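You operate a simulated robot arm through the tools that you are given. There is no shell and no other tool.

You run a simulated robot arm. Do the job below in one go: nothing can be reset, and whatever is moved stays where it is left.

TASK
Run bar 1 through one AUTO cycle as job card L says, then switch back to HAND.
Fine: tank and dwell from the card; stay out of the load bay.

Only the result counts: the job must be done as asked and must still hold three seconds after the hand-in. Knocking over, shifting, dropping, spilling or breaking anything else fails it.

THE ROBOT
A 7-joint arm with a two-finger parallel gripper, fixed in place. Base frame: the origin is on the floor under the middle of its stand, x ahead of it, y to its left, z up. Lengths are in mm, angles in degrees, forces in N, time in s.
With the tool pointing down near the work surface it reaches from about 160 to 660 mm from the base axis. Its first joint turns from -66.0 to 66.0 degrees. Payload 1.57 kg.
Tool frame: the origin (TCP) lies between the finger pads and is the grasp point; the fingertips stand 30 mm ahead of it; z points along the fingers, y is the line along which they close. The gripper opens to 110 mm. The fingers are 24 mm wide and 12 mm thick; the gripper's body (48 by 112 mm) begins 78 mm behind the TCP.
Orientation is that of the tool frame in the base frame, as [roll, pitch, yaw] about the fixed x, y, z axes, in that order (R = Rz(yaw) Ry(pitch) Rx(roll)). With the fingers straight down and closing along the base's y, the tool's x points along the base's -x, its y along +y and its z along -z.

THE INTERFACE
- The arm moves only by the tool drive_tool. Its argument "deltas" is a list of rows, each a list of 7 numbers: the turn, a rotation vector about the tool's x, y, z in degrees, then the shift along the tool's x, y, z in mm, then the opening, from 0 (shut) to 1 (fully open). In form: [[rx, ry, rz, x, y, z, hand], ...]. A call has 1 to 20 rows; each row is the pose to reach, as a shift and turn from the pose commanded when the call began, along the tool's axes at that moment. Rows are played at 5 a second. More than 50 mm and 8.6 degrees between two rows, or a gripper value outside its range, and nothing of the call is played. A pose out of reach is approached as far as the arm can. The call stops where the force on the tool passes 50 N (or 10 N more than at its start, if that is more) or the arm is blocked; 0.2 s more then pass. The fingers move at their own pace (about 108 mm/s each) and stop on an object; they squeeze with about 21 N. The grip force told is the motor's: it shows also when the fingers shut on nothing. Time passes only in rows, and 0.2 s behind the last, so rows that repeat a pose let the fingers close. It gives the time, the measured TCP pose, the force on the tool (base axes), the opening and the grip force at its end, in the units of the frame above (readings bear some noise), with the torque about the TCP (base axes, N m) and any sound that the robot's microphone picked up.
- Cameras (640 x 400 px; columns grow to the right, rows downward): "scene" is fixed at [165.8, -384.6, 1429.2]; the picture's right is [0.75, -0.66, 0.00], its down [-0.26, -0.29, -0.92] and it looks along [0.61, 0.69, -0.39] (base axes); focal length 260 px, centre (320, 200). "wrist" rides on the gripper at [70, 16, -141] in the tool frame; the picture's right is [-0.23, 0.97, 0.00], its down [-0.85, -0.20, -0.48] and it looks along [-0.47, -0.11, 0.88] (tool axes); focal length 222 px, centre (320, 200). There is no depth. A picture from a camera that has moved, and an enlarged one, comes with that camera's place and axes in the base frame and with its lens. The place of the scene camera against the robot may be out by one fixed shift of up to 12 mm in any direction.
- camera(camera): a new picture of that camera. The clock stands still meanwhile.
- zoom(camera, box): a new picture of the part [left, top, right, bottom] of that camera's present view, enlarged. The clock stands still meanwhile.
- sign_off(): hands the job in; it is judged then, once.

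Places have to be worked out from the pictures, the camera data and where the tool is seen. Open the gripper and draw the arm clear of the work before you hand the job in, unless the task says otherwise.

The tools are called as name(argument=value, ...) on one line, values as JSON. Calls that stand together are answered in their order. drive_tool: Moves the arm, as the interface text tells. Its arguments: {"type":"object","properties":{"deltas":{"type":"array","items":{"type":"array","items":{"type":"number"}}}},"required":["deltas"]} The other tools are called the same way: camera (camera) takes a picture; zoom (camera, box) takes an enlarged picture of a part of a camera's view; sign_off () hands the job in.

At the start:

```text
time: 0.0
ee_pos: [385.2, -71.5, 1309.6]
ee_rot: [180.0, -0.1, 179.9]
contact_force: [-0.2, -0.7, 0.1]
torque: [-0.01, -0.02, -0.04]
grip_width: 109.6
gripper_force: 0.1
```

scene: 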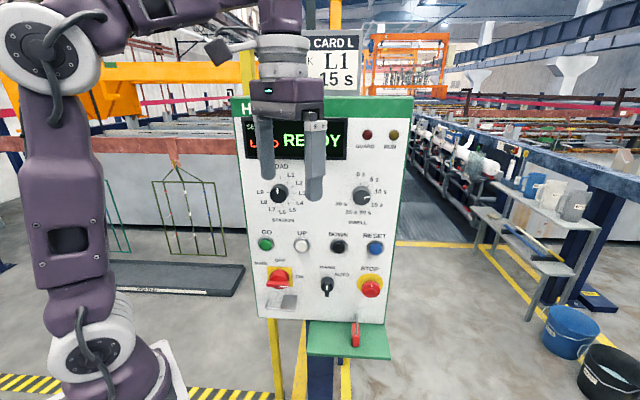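
wrist: 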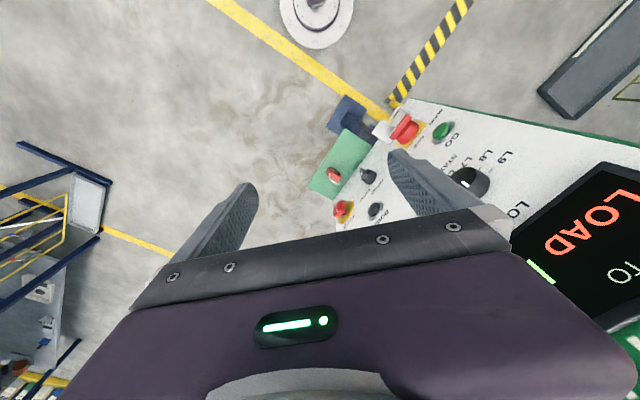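

I'll look closely at the panel and the card before moving anything.

zoom(camera="scene", box=[230, 90, 420, 210])

zoom(camera="scene", box=[230, 150, 420, 270])

zoom(camera="scene", box=[230, 220, 420, 360])

zoom(camera="scene", box=[290, 20, 390, 100])

```text
3.33 times, centred on (325, 150) of scene
camera zoom: at [165.8, -384.6, 1429.2], right [0.75, -0.66, 0.0], down [-0.26, -0.29, -0.92], along [0.61, 0.69, -0.39], focal length 865 px, centre (303, 367)
```

zoom: 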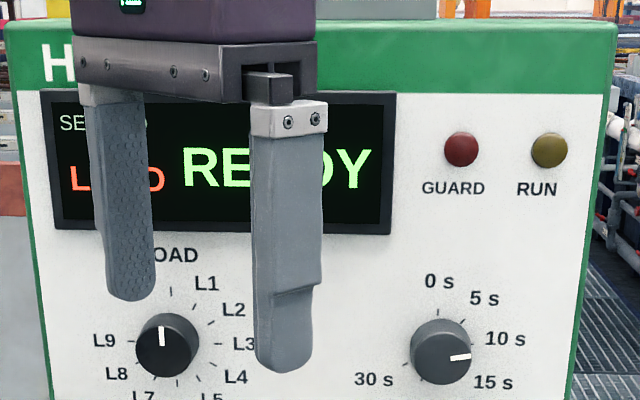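

```text
3.33 times, centred on (325, 210) of scene
camera zoom: at [165.8, -384.6, 1429.2], right [0.75, -0.66, 0.0], down [-0.26, -0.29, -0.92], along [0.61, 0.69, -0.39], focal length 865 px, centre (303, 167)
```

zoom: 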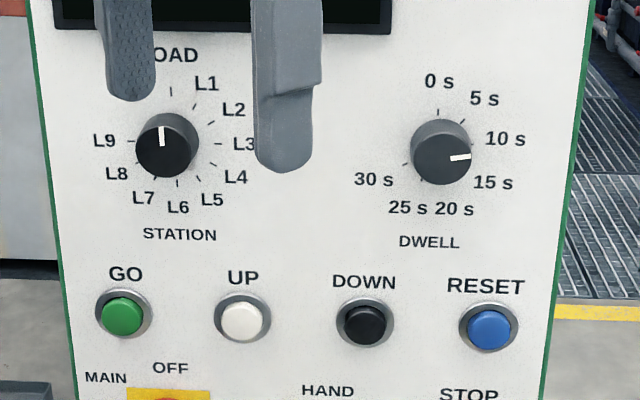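

```text
2.86 times, centred on (325, 290) of scene
camera zoom: at [165.8, -384.6, 1429.2], right [0.75, -0.66, 0.0], down [-0.26, -0.29, -0.92], along [0.61, 0.69, -0.39], focal length 742 px, centre (306, -57)
```

zoom: 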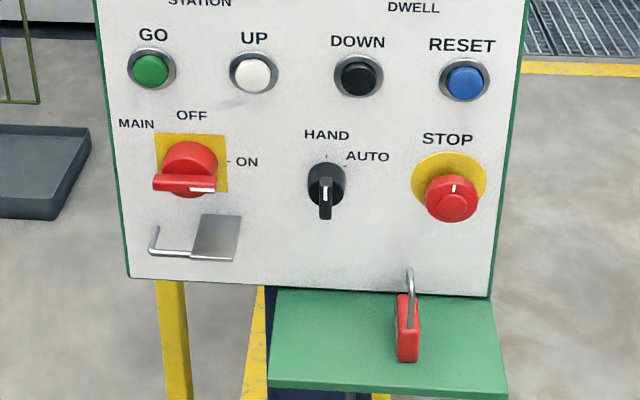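

```text
5.00 times, centred on (340, 60) of scene
camera zoom: at [165.8, -384.6, 1429.2], right [0.75, -0.66, 0.0], down [-0.26, -0.29, -0.92], along [0.61, 0.69, -0.39], focal length 1298 px, centre (220, 900)
```

zoom: 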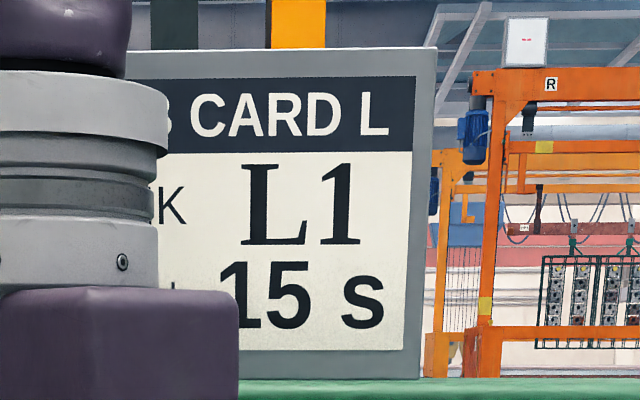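

The card reads tank L1, dwell 15 s. I'll look closer at the selector, the dwell knob and the surroundings before planning the approach.

zoom(camera="scene", box=[300, 260, 400, 360])

zoom(camera="scene", box=[330, 165, 400, 225])

zoom(camera="scene", box=[230, 90, 360, 170])

zoom(camera="scene", box=[0, 60, 260, 320])

zoom(camera="scene", box=[390, 0, 640, 200])

zoom(camera="wrist", box=[300, 80, 640, 300])

```text
4.00 times, centred on (350, 310) of scene
camera zoom: at [165.8, -384.6, 1429.2], right [0.75, -0.66, 0.0], down [-0.26, -0.29, -0.92], along [0.61, 0.69, -0.39], focal length 1038 px, centre (200, -240)
```

zoom: 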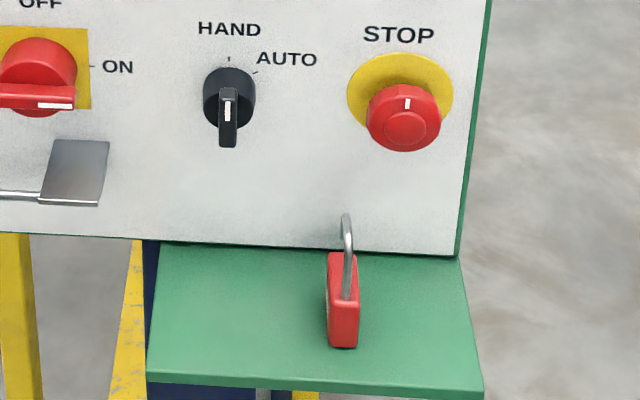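

```text
6.67 times, centred on (365, 195) of scene
camera zoom: at [165.8, -384.6, 1429.2], right [0.75, -0.66, 0.0], down [-0.26, -0.29, -0.92], along [0.61, 0.69, -0.39], focal length 1731 px, centre (20, 233)
```

zoom: 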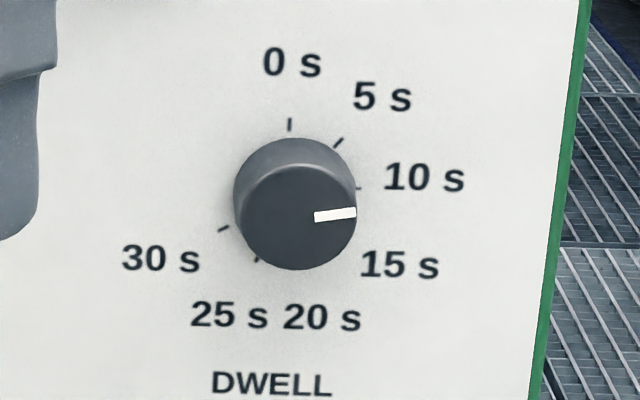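

```text
4.92 times, centred on (295, 130) of scene
camera zoom: at [165.8, -384.6, 1429.2], right [0.75, -0.66, 0.0], down [-0.26, -0.29, -0.92], along [0.61, 0.69, -0.39], focal length 1278 px, centre (443, 545)
```

zoom: 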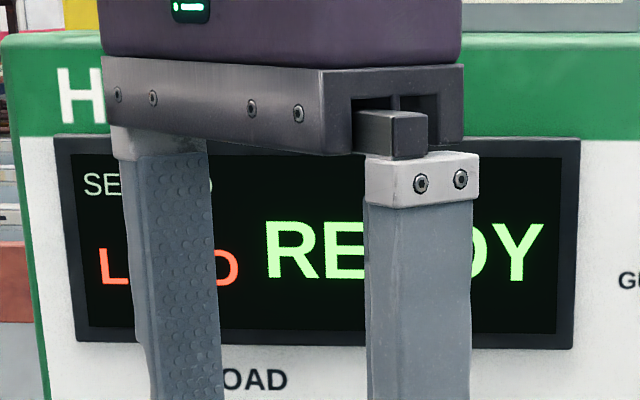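

```text
1.54 times, centred on (130, 190) of scene
camera zoom: at [165.8, -384.6, 1429.2], right [0.75, -0.66, 0.0], down [-0.26, -0.29, -0.92], along [0.61, 0.69, -0.39], focal length 399 px, centre (612, 215)
```

zoom: 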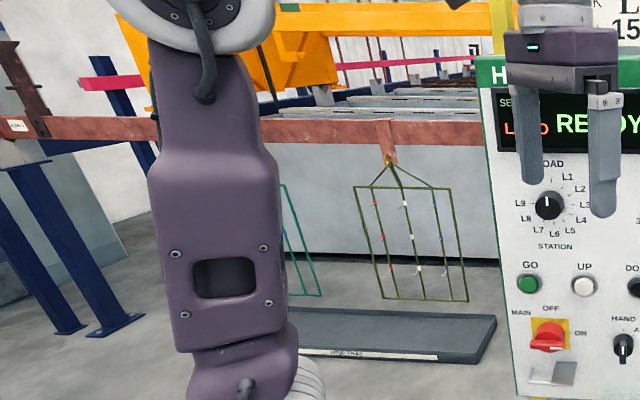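

```text
2.00 times, centred on (515, 100) of scene
camera zoom: at [165.8, -384.6, 1429.2], right [0.75, -0.66, 0.0], down [-0.26, -0.29, -0.92], along [0.61, 0.69, -0.39], focal length 519 px, centre (-70, 400)
```

zoom: 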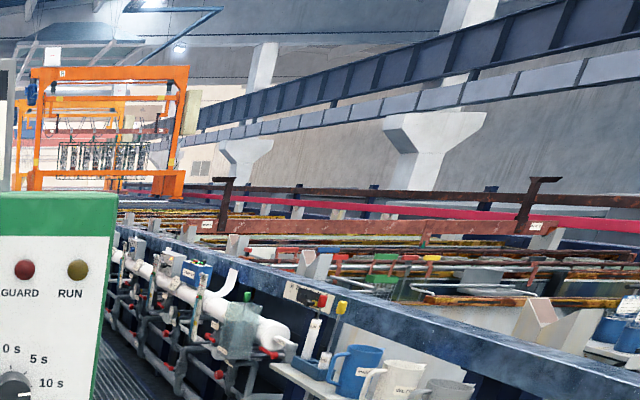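

```text
1.82 times, centred on (470, 190) of wrist
camera zoom: at [314.3, -56.3, 1451.4], right [0.23, 0.97, 0.0], down [0.85, -0.2, 0.48], along [0.47, -0.11, -0.88], focal length 404 px, centre (47, 218)
```

zoom: 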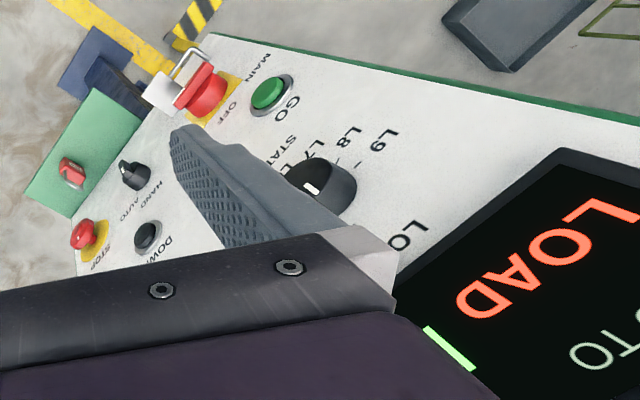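

The selector stands on HAND, the station knob on LOAD and the dwell knob near 10 s. From both cameras the panel is vertical, facing the base along about 45° (plane x+y ≈ 558). Next I swing the tool level, pointing square at the panel and well clear of it.

drive_tool(deltas=[[-2.705, -6.531, -2.705, 3.46, -0.65, 4.62, 0.8], [-5.41, -13.06, -5.41, 6.92, -1.3, 9.24, 0.8], [-8.115, -19.59, -8.115, 10.4, -1.95, 13.9, 0.8], [-10.82, -26.12, -10.82, 13.8, -2.6, 18.5, 0.8], [-13.525, -32.65, -13.525, 17.3, -3.25, 23.1, 0.8], [-16.23, -39.19, -16.23, 20.8, -3.9, 27.7, 0.8], [-18.935, -45.72, -18.935, 24.2, -4.55, 32.3, 0.8], [-21.64, -52.25, -21.64, 27.7, -5.2, 37, 0.8], [-24.345, -58.78, -24.345, 31.1, -5.85, 41.6, 0.8], [-27.05, -65.31, -27.05, 34.6, -6.5, 46.2, 0.8], [-29.755, -71.84, -29.755, 38.1, -7.15, 50.8, 0.8], [-32.46, -78.37, -32.46, 41.5, -7.8, 55.4, 0.8], [-35.17, -84.9, -35.17, 45, -8.5, 60, 0.8]])

```text
time: 2.8
ee_pos: [340.5, -81.1, 1249.5]
ee_rot: [-17.8, 89.9, 27.1]
contact_force: [-0.9, 0.0, 0.1]
torque: [0.02, -0.01, 0.01]
grip_width: 88.1
gripper_force: 0.1
```

The tool is level at (340, -81, 1250), yaw about 45°. I'll look from both cameras.

camera(camera="scene")

camera(camera="wrist")

```text
taken
```

scene: 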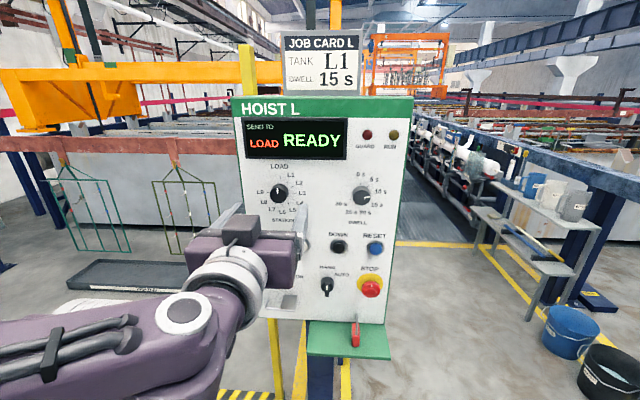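

```text
taken
camera wrist: at [227.8, -168.6, 1180.1], right [-0.69, 0.69, 0.23], down [-0.2, -0.48, 0.85], along [0.7, 0.54, 0.47], focal length 222 px, centre (320, 200)
```

wrist: 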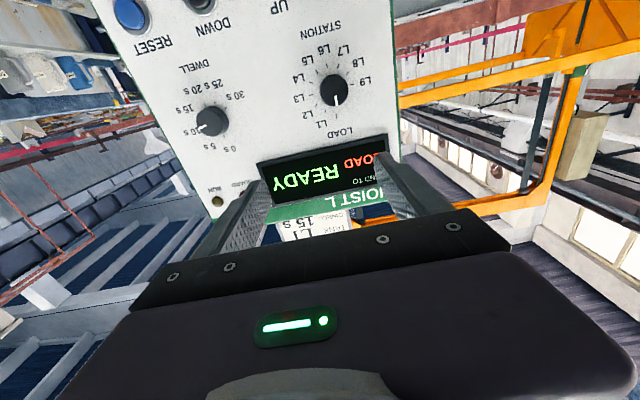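

The display reads "SEND TO LOAD / READY". Comparing the two wrist views puts the station knob face near (469, 97, 1197), so the panel is a bit farther than the scene camera alone suggests. I'll zoom in on the wrist view from here so I have exact pixels to compare after a move.

zoom(camera="wrist", box=[260, 40, 420, 140])

zoom(camera="wrist", box=[120, 50, 280, 150])

zoom(camera="scene", box=[230, 90, 420, 210])

```text
4.00 times, centred on (340, 90) of wrist
camera zoom: at [227.8, -168.6, 1180.1], right [-0.69, 0.69, 0.23], down [-0.2, -0.48, 0.85], along [0.7, 0.54, 0.47], focal length 888 px, centre (240, 640)
```

zoom: 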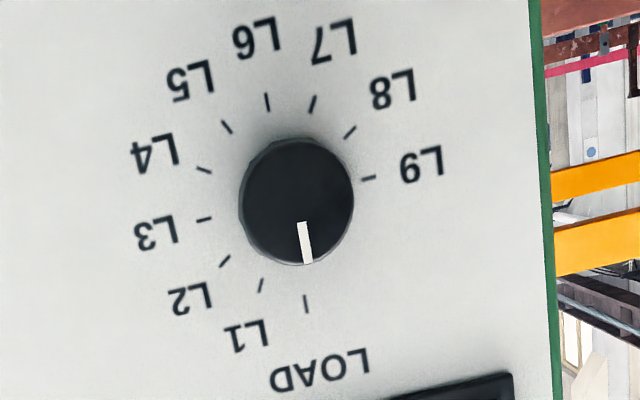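

```text
4.00 times, centred on (200, 100) of wrist
camera zoom: at [227.8, -168.6, 1180.1], right [-0.69, 0.69, 0.23], down [-0.2, -0.48, 0.85], along [0.7, 0.54, 0.47], focal length 888 px, centre (800, 600)
```

zoom: 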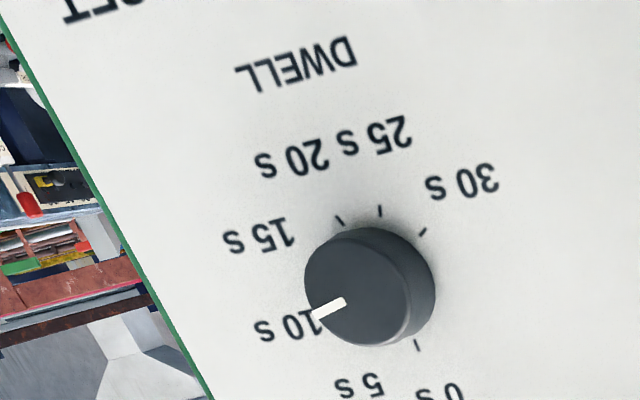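

```text
3.33 times, centred on (325, 150) of scene
camera zoom: at [165.8, -384.6, 1429.2], right [0.75, -0.66, 0.0], down [-0.26, -0.29, -0.92], along [0.61, 0.69, -0.39], focal length 865 px, centre (303, 367)
```

zoom: 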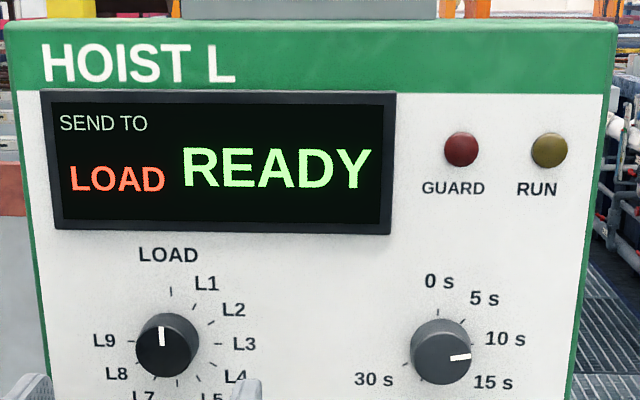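

Station knob at LOAD, dwell at 10 s confirmed. I'll move in front of the station knob, still about 150 mm off the panel, and re-measure.

drive_tool(deltas=[[0, 0, 0, 12.5, 8.5, 20, 0.8], [0, 0, 0, 25, 17, 40, 0.8], [0, 0, 0, 37.5, 25.5, 60, 0.8], [0, 0, 0, 50, 34, 80, 0.8]])

camera(camera="wrist")

camera(camera="scene")

```text
time: 3.8
ee_pos: [371.1, 0.7, 1199.9]
ee_rot: [-9.3, 90.0, 35.5]
contact_force: [0.0, 0.1, 0.2]
torque: [0.04, 0.0, 0.0]
grip_width: 88.1
gripper_force: 0.0
```

```text
taken
camera wrist: at [259.6, -87.5, 1129.7], right [-0.69, 0.69, 0.23], down [-0.2, -0.48, 0.86], along [0.7, 0.54, 0.47], focal length 222 px, centre (320, 200)
```

wrist: 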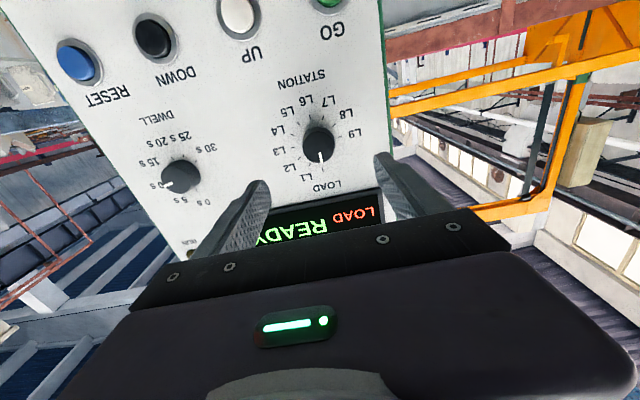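

```text
taken
```

scene: 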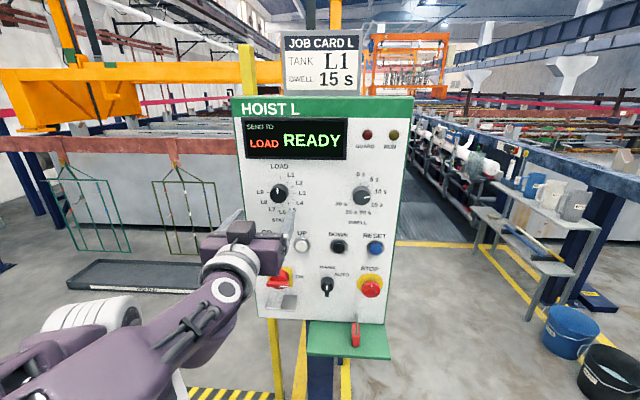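

I'll zoom for precise pixels of the knob from this nearer pose.

zoom(camera="wrist", box=[240, 90, 400, 190])

zoom(camera="wrist", box=[100, 120, 260, 220])

zoom(camera="wrist", box=[40, 0, 360, 120])

```text
4.00 times, centred on (320, 140) of wrist
camera zoom: at [259.6, -87.5, 1129.7], right [-0.69, 0.69, 0.23], down [-0.2, -0.48, 0.86], along [0.7, 0.54, 0.47], focal length 888 px, centre (320, 440)
```

zoom: 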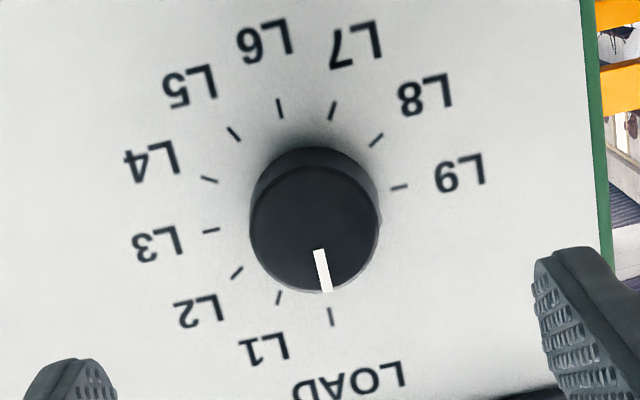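

```text
4.00 times, centred on (180, 170) of wrist
camera zoom: at [259.6, -87.5, 1129.7], right [-0.69, 0.69, 0.23], down [-0.2, -0.48, 0.86], along [0.7, 0.54, 0.47], focal length 888 px, centre (880, 320)
```

zoom: 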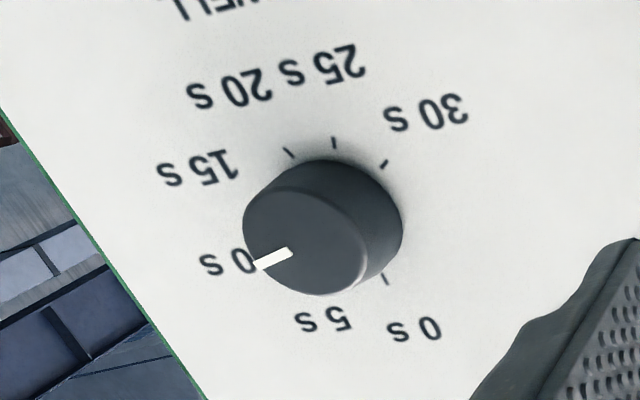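

```text
2.00 times, centred on (200, 60) of wrist
camera zoom: at [259.6, -87.5, 1129.7], right [-0.69, 0.69, 0.23], down [-0.2, -0.48, 0.86], along [0.7, 0.54, 0.47], focal length 444 px, centre (560, 480)
```

zoom: 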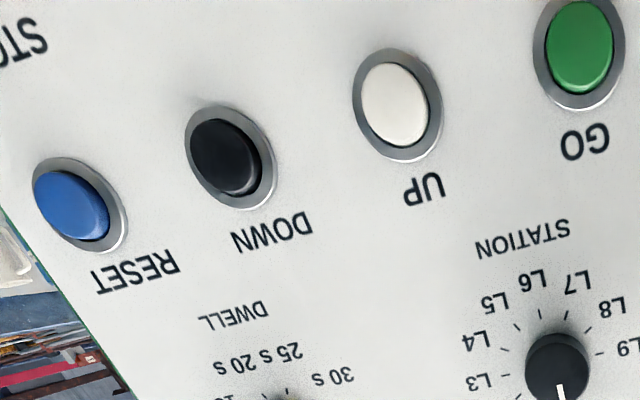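

Triangulating the two poses: the station knob face is about 118 mm ahead, 1.5 mm below and about 2 mm to the panel-right of my tool axis; its diameter is about 38 mm and it stands about 26 mm proud. I'll correct and advance 75 mm with fingers at about 70 mm, then re-check.

drive_tool(deltas=[[0, 0, 0, 1.5, -1.8, 25, 0.64], [0, 0, 0, 1.5, -1.8, 50, 0.64], [0, 0, 0, 1.5, -1.8, 75, 0.64]])

camera(camera="wrist")

zoom(camera="wrist", box=[240, 130, 400, 230])

zoom(camera="scene", box=[200, 150, 360, 250])

```text
time: 4.6
ee_pos: [375.3, 1.4, 1203.4]
ee_rot: [54.5, 89.9, 99.5]
contact_force: [-1.1, 0.4, 0.0]
torque: [-0.01, -0.01, 0.01]
grip_width: 70.5
gripper_force: 0.0
out of reach, approached as far as the arm can: row 1, 2, 3
```

```text
taken
camera wrist: at [263.0, -85.6, 1133.0], right [-0.69, 0.69, 0.23], down [-0.2, -0.48, 0.85], along [0.7, 0.54, 0.47], focal length 222 px, centre (320, 200)
```

wrist: 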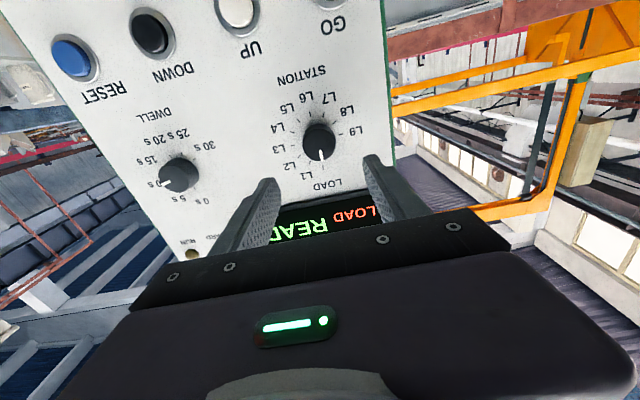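

```text
4.00 times, centred on (320, 180) of wrist
camera zoom: at [263.0, -85.6, 1133.0], right [-0.69, 0.69, 0.23], down [-0.2, -0.48, 0.85], along [0.7, 0.54, 0.47], focal length 888 px, centre (320, 280)
```

zoom: 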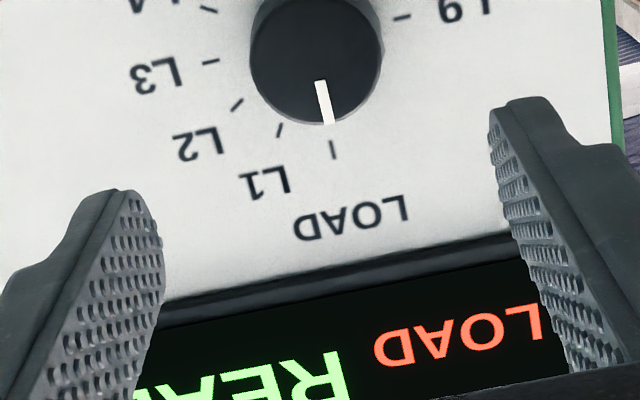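

```text
4.00 times, centred on (280, 200) of scene
camera zoom: at [165.8, -384.6, 1429.2], right [0.75, -0.66, 0.0], down [-0.26, -0.29, -0.92], along [0.61, 0.69, -0.39], focal length 1038 px, centre (480, 200)
```

zoom: 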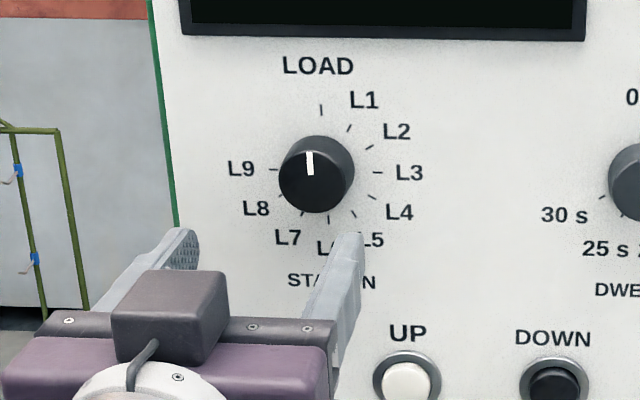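

The arm reports the pose out of reach in this configuration, so it moved only about 4 mm. I'll look at how the arm is folded before choosing another route.

camera(camera="scene")

```text
taken
```

scene: 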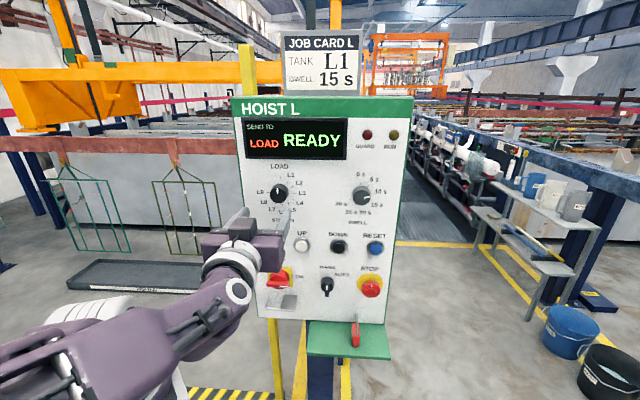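

The elbow has swung out to -y and a joint limit is probably blocking with this roll (camera side down). I'll retrace to the tool-down posture, then come in with the opposite roll (camera side up), which should be natural for the wrist.

drive_tool(deltas=[[0, 0, 0, 0, 0, -30, 0.64], [0, 0, 0, 0, 0, -60, 0.64], [2.705, 6.531, 2.705, -7.46, -1.96, -62, 0.64], [5.41, 13.06, 5.41, -14.9, -3.9, -64, 0.64], [8.115, 19.59, 8.115, -22.4, -5.9, -66, 0.64], [10.82, 26.12, 10.82, -29.8, -7.8, -69, 0.64], [13.525, 32.65, 13.525, -37.3, -9.8, -71, 0.64], [16.23, 39.19, 16.23, -44.8, -11.8, -73, 0.64], [18.935, 45.72, 18.935, -52.2, -13.7, -75, 0.64], [21.64, 52.25, 21.64, -59.7, -15.7, -78, 0.64], [24.345, 58.78, 24.345, -67.1, -17.6, -80, 0.64], [27.05, 65.31, 27.05, -74.6, -19.6, -82, 0.64], [29.755, 71.84, 29.755, -82.1, -21.6, -84, 0.64], [32.46, 78.37, 32.46, -89.5, -23.5, -87, 0.64], [35.17, 84.9, 35.17, -97, -25.5, -89, 0.64]])

camera(camera="scene")

```text
time: 7.8
ee_pos: [328.2, -78.2, 1300.2]
ee_rot: [180.0, -0.1, 179.9]
contact_force: [0.0, -1.4, 1.0]
torque: [-0.03, 0.01, -0.01]
grip_width: 70.5
gripper_force: 0.1
```

```text
taken
```

scene: 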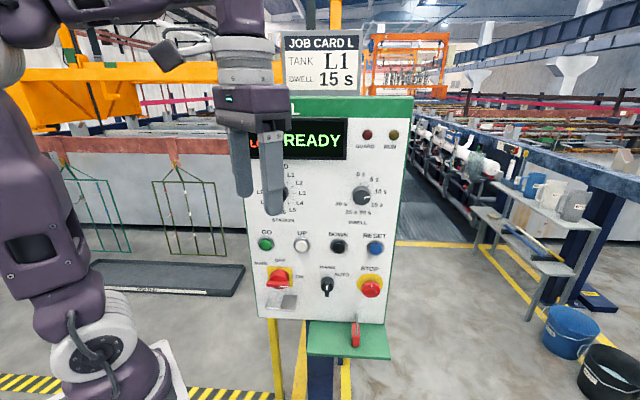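

Back with the elbow up. Next I rotate to the opposite roll (tool x up, tool y to panel-right) while moving to a point about 110 mm short of the station knob.

drive_tool(deltas=[[-5.602, 2.32, 5.602, -2.8, 4.6, 4.7, 0.64], [-11.204, 4.64, 11.204, -5.6, 9.2, 9.4, 0.64], [-16.806, 6.96, 16.806, -8.3, 13.8, 14.2, 0.64], [-22.408, 9.28, 22.408, -11.1, 18.4, 18.9, 0.64], [-28.01, 11.6, 28.01, -13.9, 23.1, 23.6, 0.64], [-33.612, 13.92, 33.612, -16.7, 27.7, 28.3, 0.64], [-39.214, 16.24, 39.214, -19.4, 32.3, 33.1, 0.64], [-44.816, 18.56, 44.816, -22.2, 36.9, 37.8, 0.64], [-50.418, 20.88, 50.418, -25, 41.5, 42.5, 0.64], [-56.02, 23.2, 56.02, -27.8, 46.1, 47.2, 0.64], [-61.622, 25.52, 61.622, -30.6, 50.7, 51.9, 0.64], [-67.224, 27.84, 67.224, -33.3, 55.3, 56.7, 0.64], [-72.826, 30.16, 72.826, -36.1, 59.9, 61.4, 0.64], [-78.428, 32.48, 78.428, -38.9, 64.6, 66.1, 0.64], [-84.03, 34.8, 84.03, -41.7, 69.2, 70.8, 0.64], [-89.632, 37.12, 89.632, -44.4, 73.8, 75.6, 0.64], [-95.234, 39.44, 95.234, -47.2, 78.4, 80.3, 0.64], [-100.84, 41.76, 100.84, -50, 83, 85, 0.64]])

camera(camera="scene")

camera(camera="wrist")

```text
time: 11.6
ee_pos: [380.0, 5.0, 1216.4]
ee_rot: [-49.9, -89.8, -85.3]
contact_force: [-0.2, 0.3, 0.2]
torque: [0.0, 0.0, 0.0]
grip_width: 70.5
gripper_force: 0.1
```

```text
taken
```

scene: 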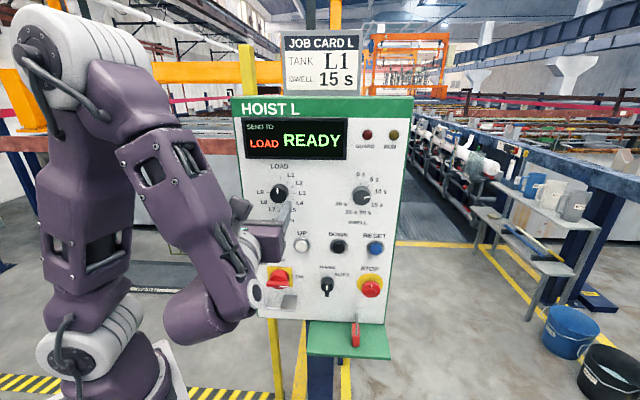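

```text
taken
camera wrist: at [289.9, -105.6, 1285.8], right [0.69, -0.69, -0.23], down [-0.48, -0.2, -0.86], along [0.55, 0.7, -0.47], focal length 222 px, centre (320, 200)
```

wrist: 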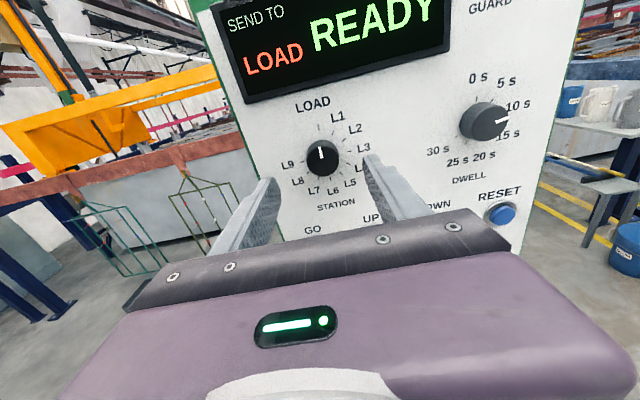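

This posture works well: elbow up, wrist view upright. I'll zoom for exact knob pixels.

zoom(camera="wrist", box=[260, 100, 420, 200])

zoom(camera="wrist", box=[410, 60, 570, 160])

```text
4.00 times, centred on (340, 150) of wrist
camera zoom: at [289.9, -105.6, 1285.8], right [0.69, -0.69, -0.23], down [-0.48, -0.2, -0.86], along [0.55, 0.7, -0.47], focal length 888 px, centre (240, 400)
```

zoom: 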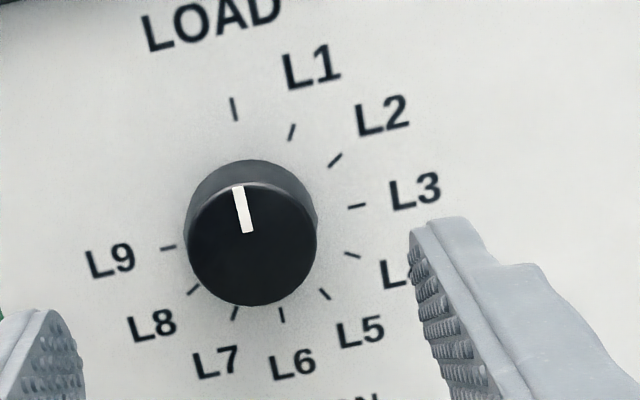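

```text
4.00 times, centred on (490, 110) of wrist
camera zoom: at [289.9, -105.6, 1285.8], right [0.69, -0.69, -0.23], down [-0.48, -0.2, -0.86], along [0.55, 0.7, -0.47], focal length 888 px, centre (-360, 560)
```

zoom: 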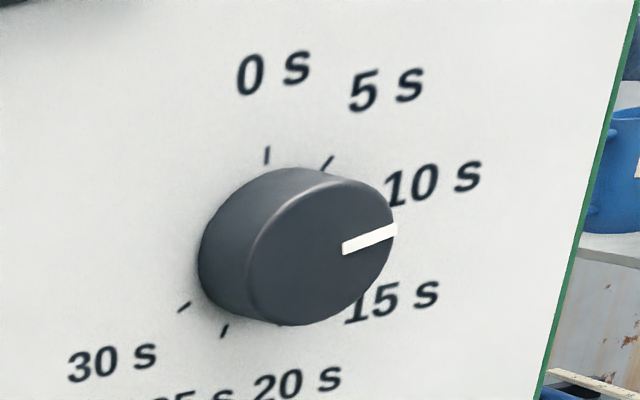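

The knob face is about 118 mm ahead, 15.7 mm below. I'll align and advance 75 mm, then check again.

drive_tool(deltas=[[0, 0, 0, -7.8, -0.2, 25, 0.64], [0, 0, 0, -15.7, -0.4, 50, 0.64], [0, 0, 0, -15.7, -0.4, 75, 0.64]])

camera(camera="wrist")

zoom(camera="wrist", box=[240, 120, 400, 220])

zoom(camera="scene", box=[200, 150, 360, 250])

```text
time: 12.4
ee_pos: [432.8, 56.8, 1201.7]
ee_rot: [114.5, -90.0, 110.4]
contact_force: [-0.2, -0.1, 0.8]
torque: [0.04, 0.02, -0.04]
grip_width: 70.4
gripper_force: 0.0
```

```text
taken
camera wrist: at [343.5, -52.8, 1271.2], right [0.69, -0.69, -0.23], down [-0.48, -0.2, -0.86], along [0.54, 0.7, -0.47], focal length 222 px, centre (320, 200)
```

wrist: 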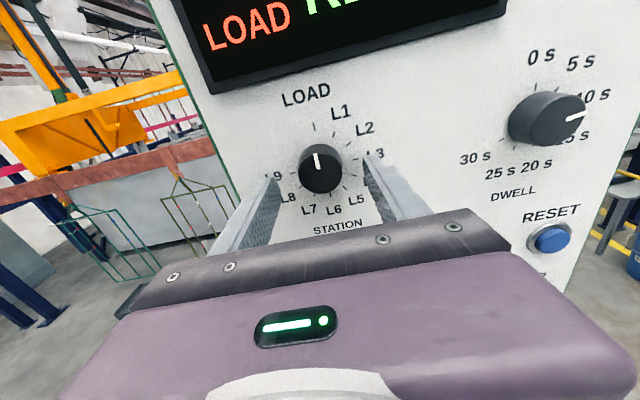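

```text
4.00 times, centred on (320, 170) of wrist
camera zoom: at [343.5, -52.8, 1271.2], right [0.69, -0.69, -0.23], down [-0.48, -0.2, -0.86], along [0.54, 0.7, -0.47], focal length 888 px, centre (320, 320)
```

zoom: 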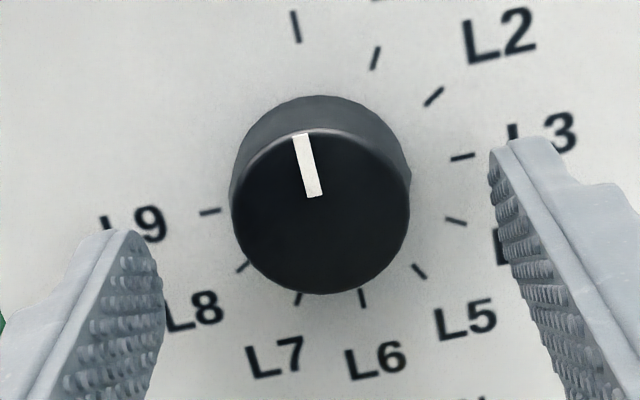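

```text
4.00 times, centred on (280, 200) of scene
camera zoom: at [165.8, -384.6, 1429.2], right [0.75, -0.66, 0.0], down [-0.26, -0.29, -0.92], along [0.61, 0.69, -0.39], focal length 1038 px, centre (480, 200)
```

zoom: 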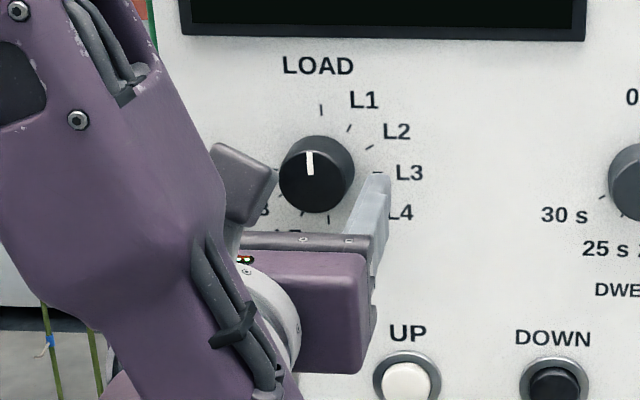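

The knob is centred between the fingers with its face about 37–39 mm ahead of the TCP. I'll advance 22 mm, so the tips overlap the knob by about 13 mm and stay about 15 mm off the panel.

drive_tool(deltas=[[0, 0, 0, 0.8, 0, 11, 0.64], [0, 0, 0, 0.8, 0, 22, 0.64]])

zoom(camera="wrist", box=[220, 110, 420, 235])

zoom(camera="scene", box=[220, 160, 340, 235])

```text
time: 13.0
ee_pos: [447.9, 72.6, 1200.3]
ee_rot: [156.6, -89.9, 68.3]
contact_force: [0.6, -0.4, 0.0]
torque: [0.0, 0.03, -0.01]
grip_width: 70.4
gripper_force: 0.0
```

```text
3.20 times, centred on (320, 172) of wrist
camera zoom: at [358.6, -37.8, 1270.9], right [0.69, -0.69, -0.23], down [-0.48, -0.2, -0.86], along [0.54, 0.7, -0.47], focal length 711 px, centre (320, 288)
```

zoom: 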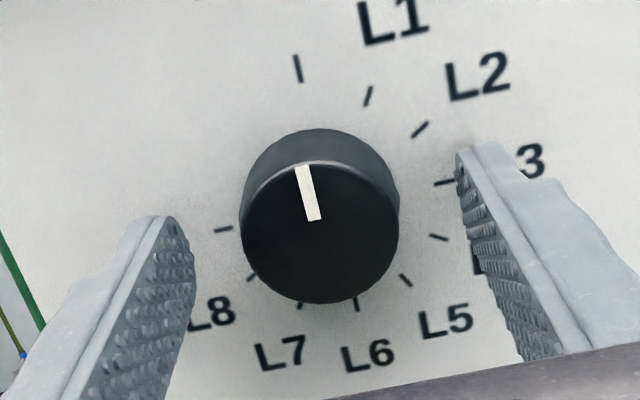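

```text
5.33 times, centred on (280, 198) of scene
camera zoom: at [165.8, -384.6, 1429.2], right [0.75, -0.66, 0.0], down [-0.26, -0.29, -0.92], along [0.61, 0.69, -0.39], focal length 1384 px, centre (533, 213)
```

zoom: 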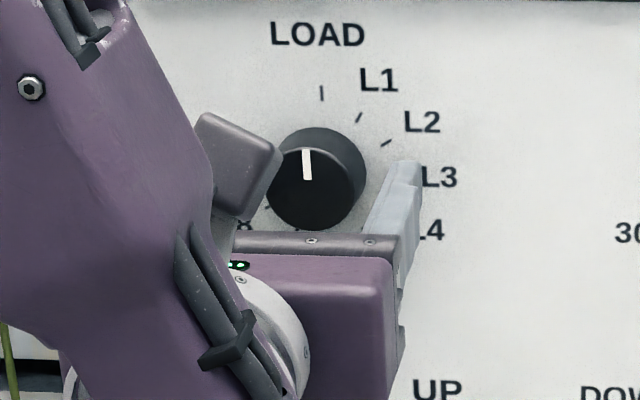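

The fingertips now straddle the knob with about 12 mm overlap and it is centred to within 1 mm. I'll go 4 mm deeper and close on it.

drive_tool(deltas=[[0, 0, 0, 0.8, 0, 4, 0.64], [0, 0, 0, 0.8, 0, 4, 0.0], [0, 0, 0, 0.8, 0, 4, 0.0], [0, 0, 0, 0.8, 0, 4, 0.0]])

zoom(camera="wrist", box=[220, 110, 420, 235])

```text
time: 14.0
ee_pos: [451.4, 76.9, 1201.2]
ee_rot: [73.8, -90.0, 151.2]
contact_force: [-3.6, 3.0, -2.6]
torque: [-0.03, 0.1, 0.19]
grip_width: 40.6
gripper_force: 45.0
```

```text
3.20 times, centred on (320, 172) of wrist
camera zoom: at [361.7, -34.6, 1272.1], right [0.69, -0.69, -0.23], down [-0.48, -0.2, -0.85], along [0.54, 0.7, -0.47], focal length 711 px, centre (320, 288)
```

zoom: 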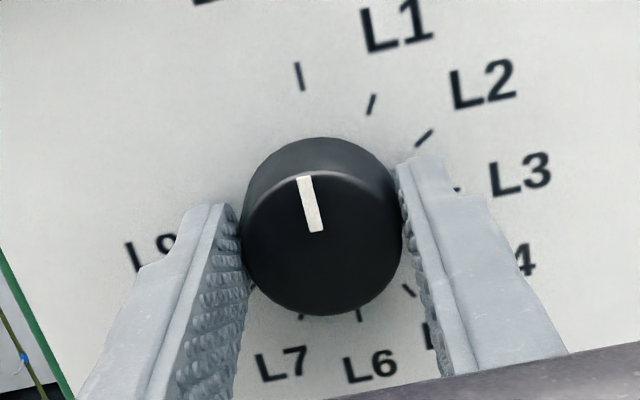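

Firm grip at 40.6 mm. Next I turn it clockwise 30° (+tool z) to L1 in small steps.

drive_tool(deltas=[[0, 0, 6, 0, 0, 0, 0.0], [0, 0, 12, 0, 0, 0, 0.0], [0, 0, 18, 0, 0, 0, 0.0], [0, 0, 24, 0, 0, 0, 0.0], [0, 0, 30, 0, 0, 0, 0.0], [0, 0, 30, 0, 0, 0, 0.0]])

camera(camera="scene")

camera(camera="wrist")

```text
time: 15.4
ee_pos: [451.9, 75.4, 1201.7]
ee_rot: [-90.1, -59.9, -45.1]
contact_force: [22.0, 5.3, -6.2]
torque: [0.08, -0.09, -0.72]
grip_width: 40.6
gripper_force: 44.8
```

```text
taken
```

scene: 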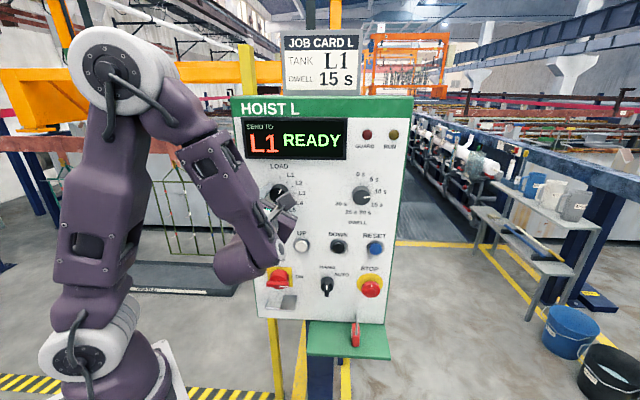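

```text
taken
camera wrist: at [385.1, -58.2, 1254.3], right [0.51, -0.52, -0.68], down [-0.76, 0.09, -0.64], along [0.39, 0.85, -0.35], focal length 222 px, centre (320, 200)
```

wrist: 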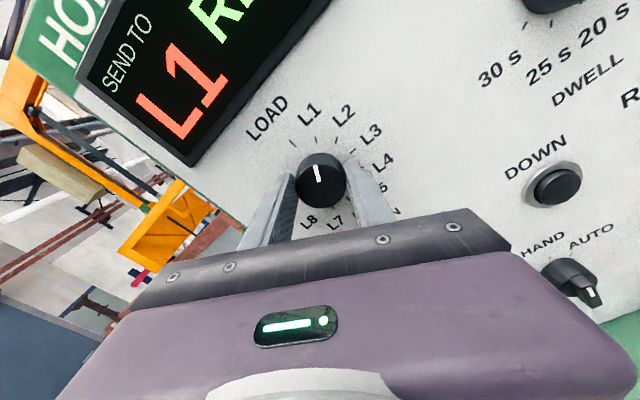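

The display now reads "SEND TO L1 / READY". I'll open, back straight off, and un-twist the tool.

drive_tool(deltas=[[0, 0, 30, 0, 0, 0, 0.5], [0, 0, 30, 0, 0, 0, 0.64]])

zoom(camera="scene", box=[220, 90, 420, 215])

```text
refused: row 1 steps farther than a row can; nothing moved
```

```text
3.20 times, centred on (320, 152) of scene
camera zoom: at [166.7, -384.3, 1429.1], right [0.75, -0.66, 0.0], down [-0.26, -0.29, -0.92], along [0.61, 0.69, -0.39], focal length 831 px, centre (320, 352)
```

zoom: 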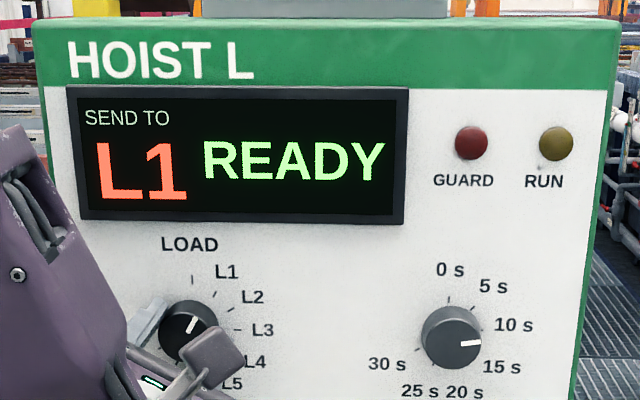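

That refusal was my error: turns count from the current pose. Nothing moved. I'll open in place now, then back off.

drive_tool(deltas=[[0, 0, 0, 0, 0, 0, 0.5], [0, 0, 0, 0, 0, 0, 0.64], [0, 0, 0, 0, 0, -20, 0.64], [0, 0, 0, 0, 0, -50, 0.64]])

zoom(camera="scene", box=[220, 90, 420, 215])

zoom(camera="wrist", box=[220, 90, 420, 215])

```text
time: 16.4
ee_pos: [415.4, 40.3, 1200.1]
ee_rot: [-90.1, -60.1, -45.0]
contact_force: [-0.3, -0.2, -0.2]
torque: [0.03, 0.02, -0.01]
grip_width: 70.4
gripper_force: 0.1
```

```text
3.20 times, centred on (320, 152) of scene
camera zoom: at [165.8, -384.6, 1429.2], right [0.75, -0.66, 0.0], down [-0.26, -0.29, -0.92], along [0.61, 0.69, -0.39], focal length 831 px, centre (320, 352)
```

zoom: 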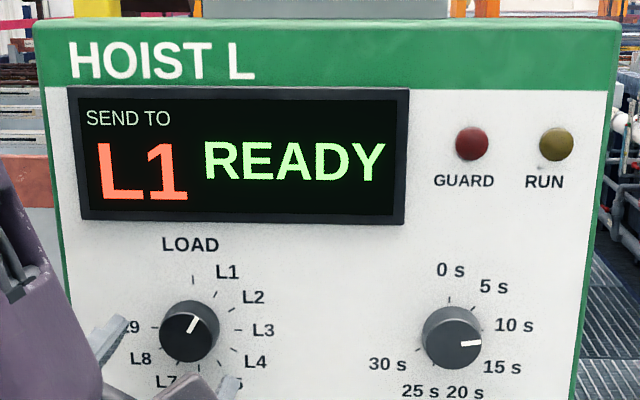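

```text
3.20 times, centred on (320, 152) of wrist
camera zoom: at [347.9, -93.9, 1252.7], right [0.52, -0.52, -0.68], down [-0.76, 0.09, -0.64], along [0.39, 0.85, -0.35], focal length 711 px, centre (320, 352)
```

zoom: 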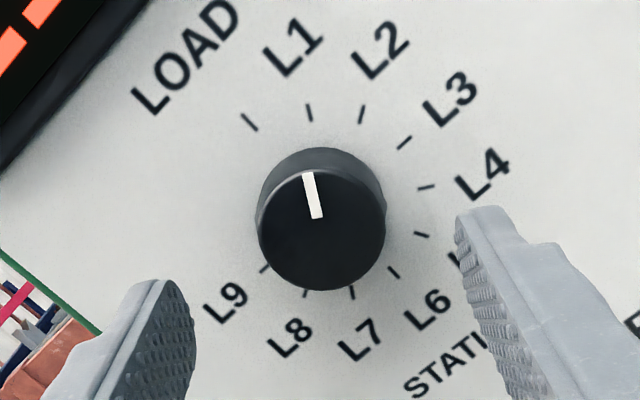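

L1 is set and holds. Now I un-twist the tool by -30° while backing off a little more.

drive_tool(deltas=[[0, 0, -7.5, 0, 0, -5, 0.64], [0, 0, -15, 0, 0, -10, 0.64], [0, 0, -22.5, 0, 0, -15, 0.64], [0, 0, -30, 0, 0, -20, 0.64]])

```text
time: 17.4
ee_pos: [400.4, 26.0, 1201.6]
ee_rot: [85.6, -89.7, 139.4]
contact_force: [0.2, 0.0, 0.2]
torque: [0.01, -0.02, 0.0]
grip_width: 70.6
gripper_force: 0.1
```

Now I slide along the panel about 188 mm to the right, in front of the dwell knob, at the same stand-off.

drive_tool(deltas=[[0, 0, 0, 0, 40, -5, 0.64], [0, 0, 0, 0, 80, -5, 0.64], [0, 0, 0, 0, 120, -5, 0.64], [0, 0, 0, 0, 155, -5, 0.64], [0, 0, 0, 0, 188, -5, 0.64]])

camera(camera="wrist")

zoom(camera="wrist", box=[240, 100, 400, 200])

camera(camera="scene")

```text
time: 18.6
ee_pos: [531.8, -110.6, 1202.3]
ee_rot: [-51.8, -89.9, -83.2]
contact_force: [0.0, -0.7, -0.9]
torque: [-0.01, 0.02, 0.01]
grip_width: 70.4
gripper_force: 0.0
```

```text
taken
camera wrist: at [441.7, -221.2, 1272.3], right [0.69, -0.69, -0.23], down [-0.48, -0.2, -0.86], along [0.54, 0.7, -0.47], focal length 222 px, centre (320, 200)
```

wrist: 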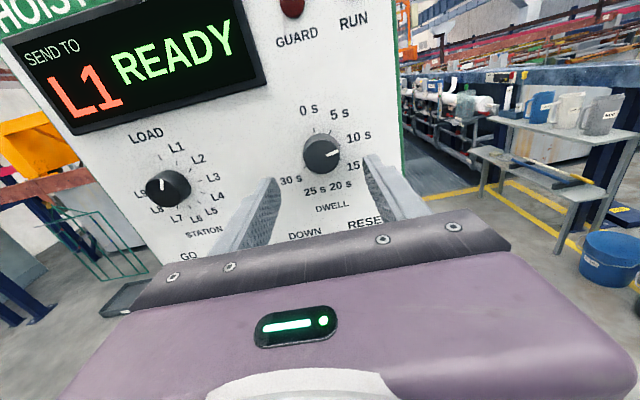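

```text
4.00 times, centred on (320, 150) of wrist
camera zoom: at [441.7, -221.2, 1272.3], right [0.69, -0.69, -0.23], down [-0.48, -0.2, -0.86], along [0.54, 0.7, -0.47], focal length 888 px, centre (320, 400)
```

zoom: 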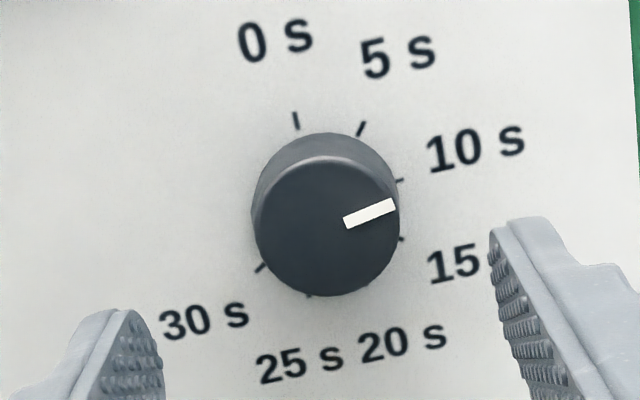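

```text
taken
```

scene: 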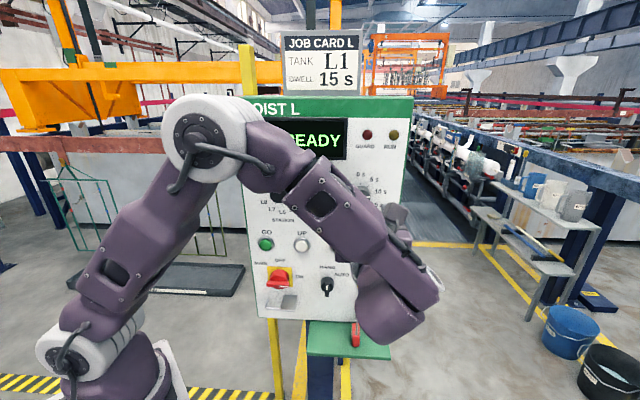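

The dwell knob face is about 88 mm ahead, 1.4 mm low and 1.5 mm right of axis. I'll correct and advance 55 mm, then check.

drive_tool(deltas=[[0, 0, 0, -1.4, 1.5, 20, 0.64], [0, 0, 0, -1.4, 1.5, 40, 0.64], [0, 0, 0, -1.4, 1.5, 55, 0.64]])

zoom(camera="wrist", box=[220, 110, 420, 235])

```text
time: 19.4
ee_pos: [570.4, -72.7, 1202.9]
ee_rot: [99.2, -90.0, 125.7]
contact_force: [-0.2, 0.8, 0.4]
torque: [0.03, -0.03, 0.02]
grip_width: 70.5
gripper_force: 0.0
```

```text
3.20 times, centred on (320, 172) of wrist
camera zoom: at [481.0, -183.6, 1272.4], right [0.69, -0.69, -0.23], down [-0.48, -0.2, -0.86], along [0.54, 0.7, -0.47], focal length 711 px, centre (320, 288)
```

zoom: 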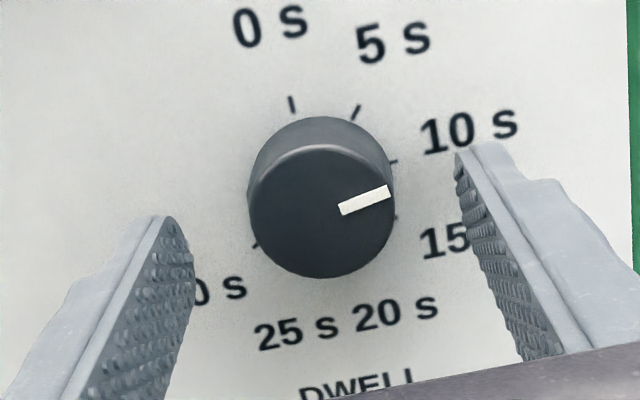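

Centred within 1 mm, face about 34.5 mm ahead. I'll advance 21 mm and close.

drive_tool(deltas=[[0, 0, 0, -0.4, 0, 10, 0.64], [0, 0, 0, -0.4, 0, 21, 0.64], [0, 0, 0, -0.4, 0, 21, 0.0], [0, 0, 0, -0.4, 0, 21, 0.0], [0, 0, 0, -0.4, 0, 21, 0.0]])

zoom(camera="wrist", box=[220, 110, 420, 235])

```text
time: 20.6
ee_pos: [585.9, -57.5, 1202.0]
ee_rot: [20.9, -90.0, -156.0]
contact_force: [10.8, -4.2, 2.6]
torque: [-0.23, 0.2, -0.48]
grip_width: 40.2
gripper_force: 45.2
```

```text
3.20 times, centred on (320, 172) of wrist
camera zoom: at [495.8, -168.3, 1271.0], right [0.69, -0.69, -0.23], down [-0.48, -0.2, -0.86], along [0.55, 0.7, -0.47], focal length 711 px, centre (320, 288)
```

zoom: 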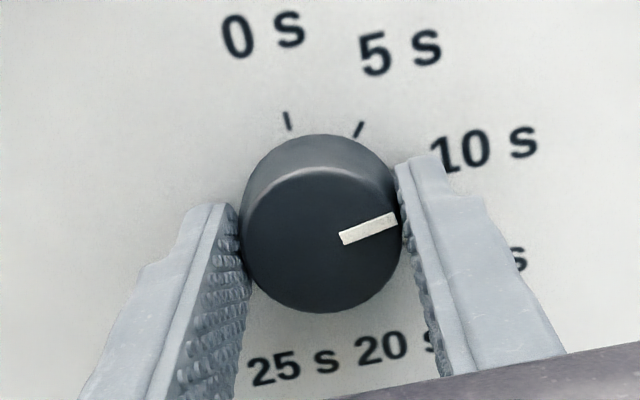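

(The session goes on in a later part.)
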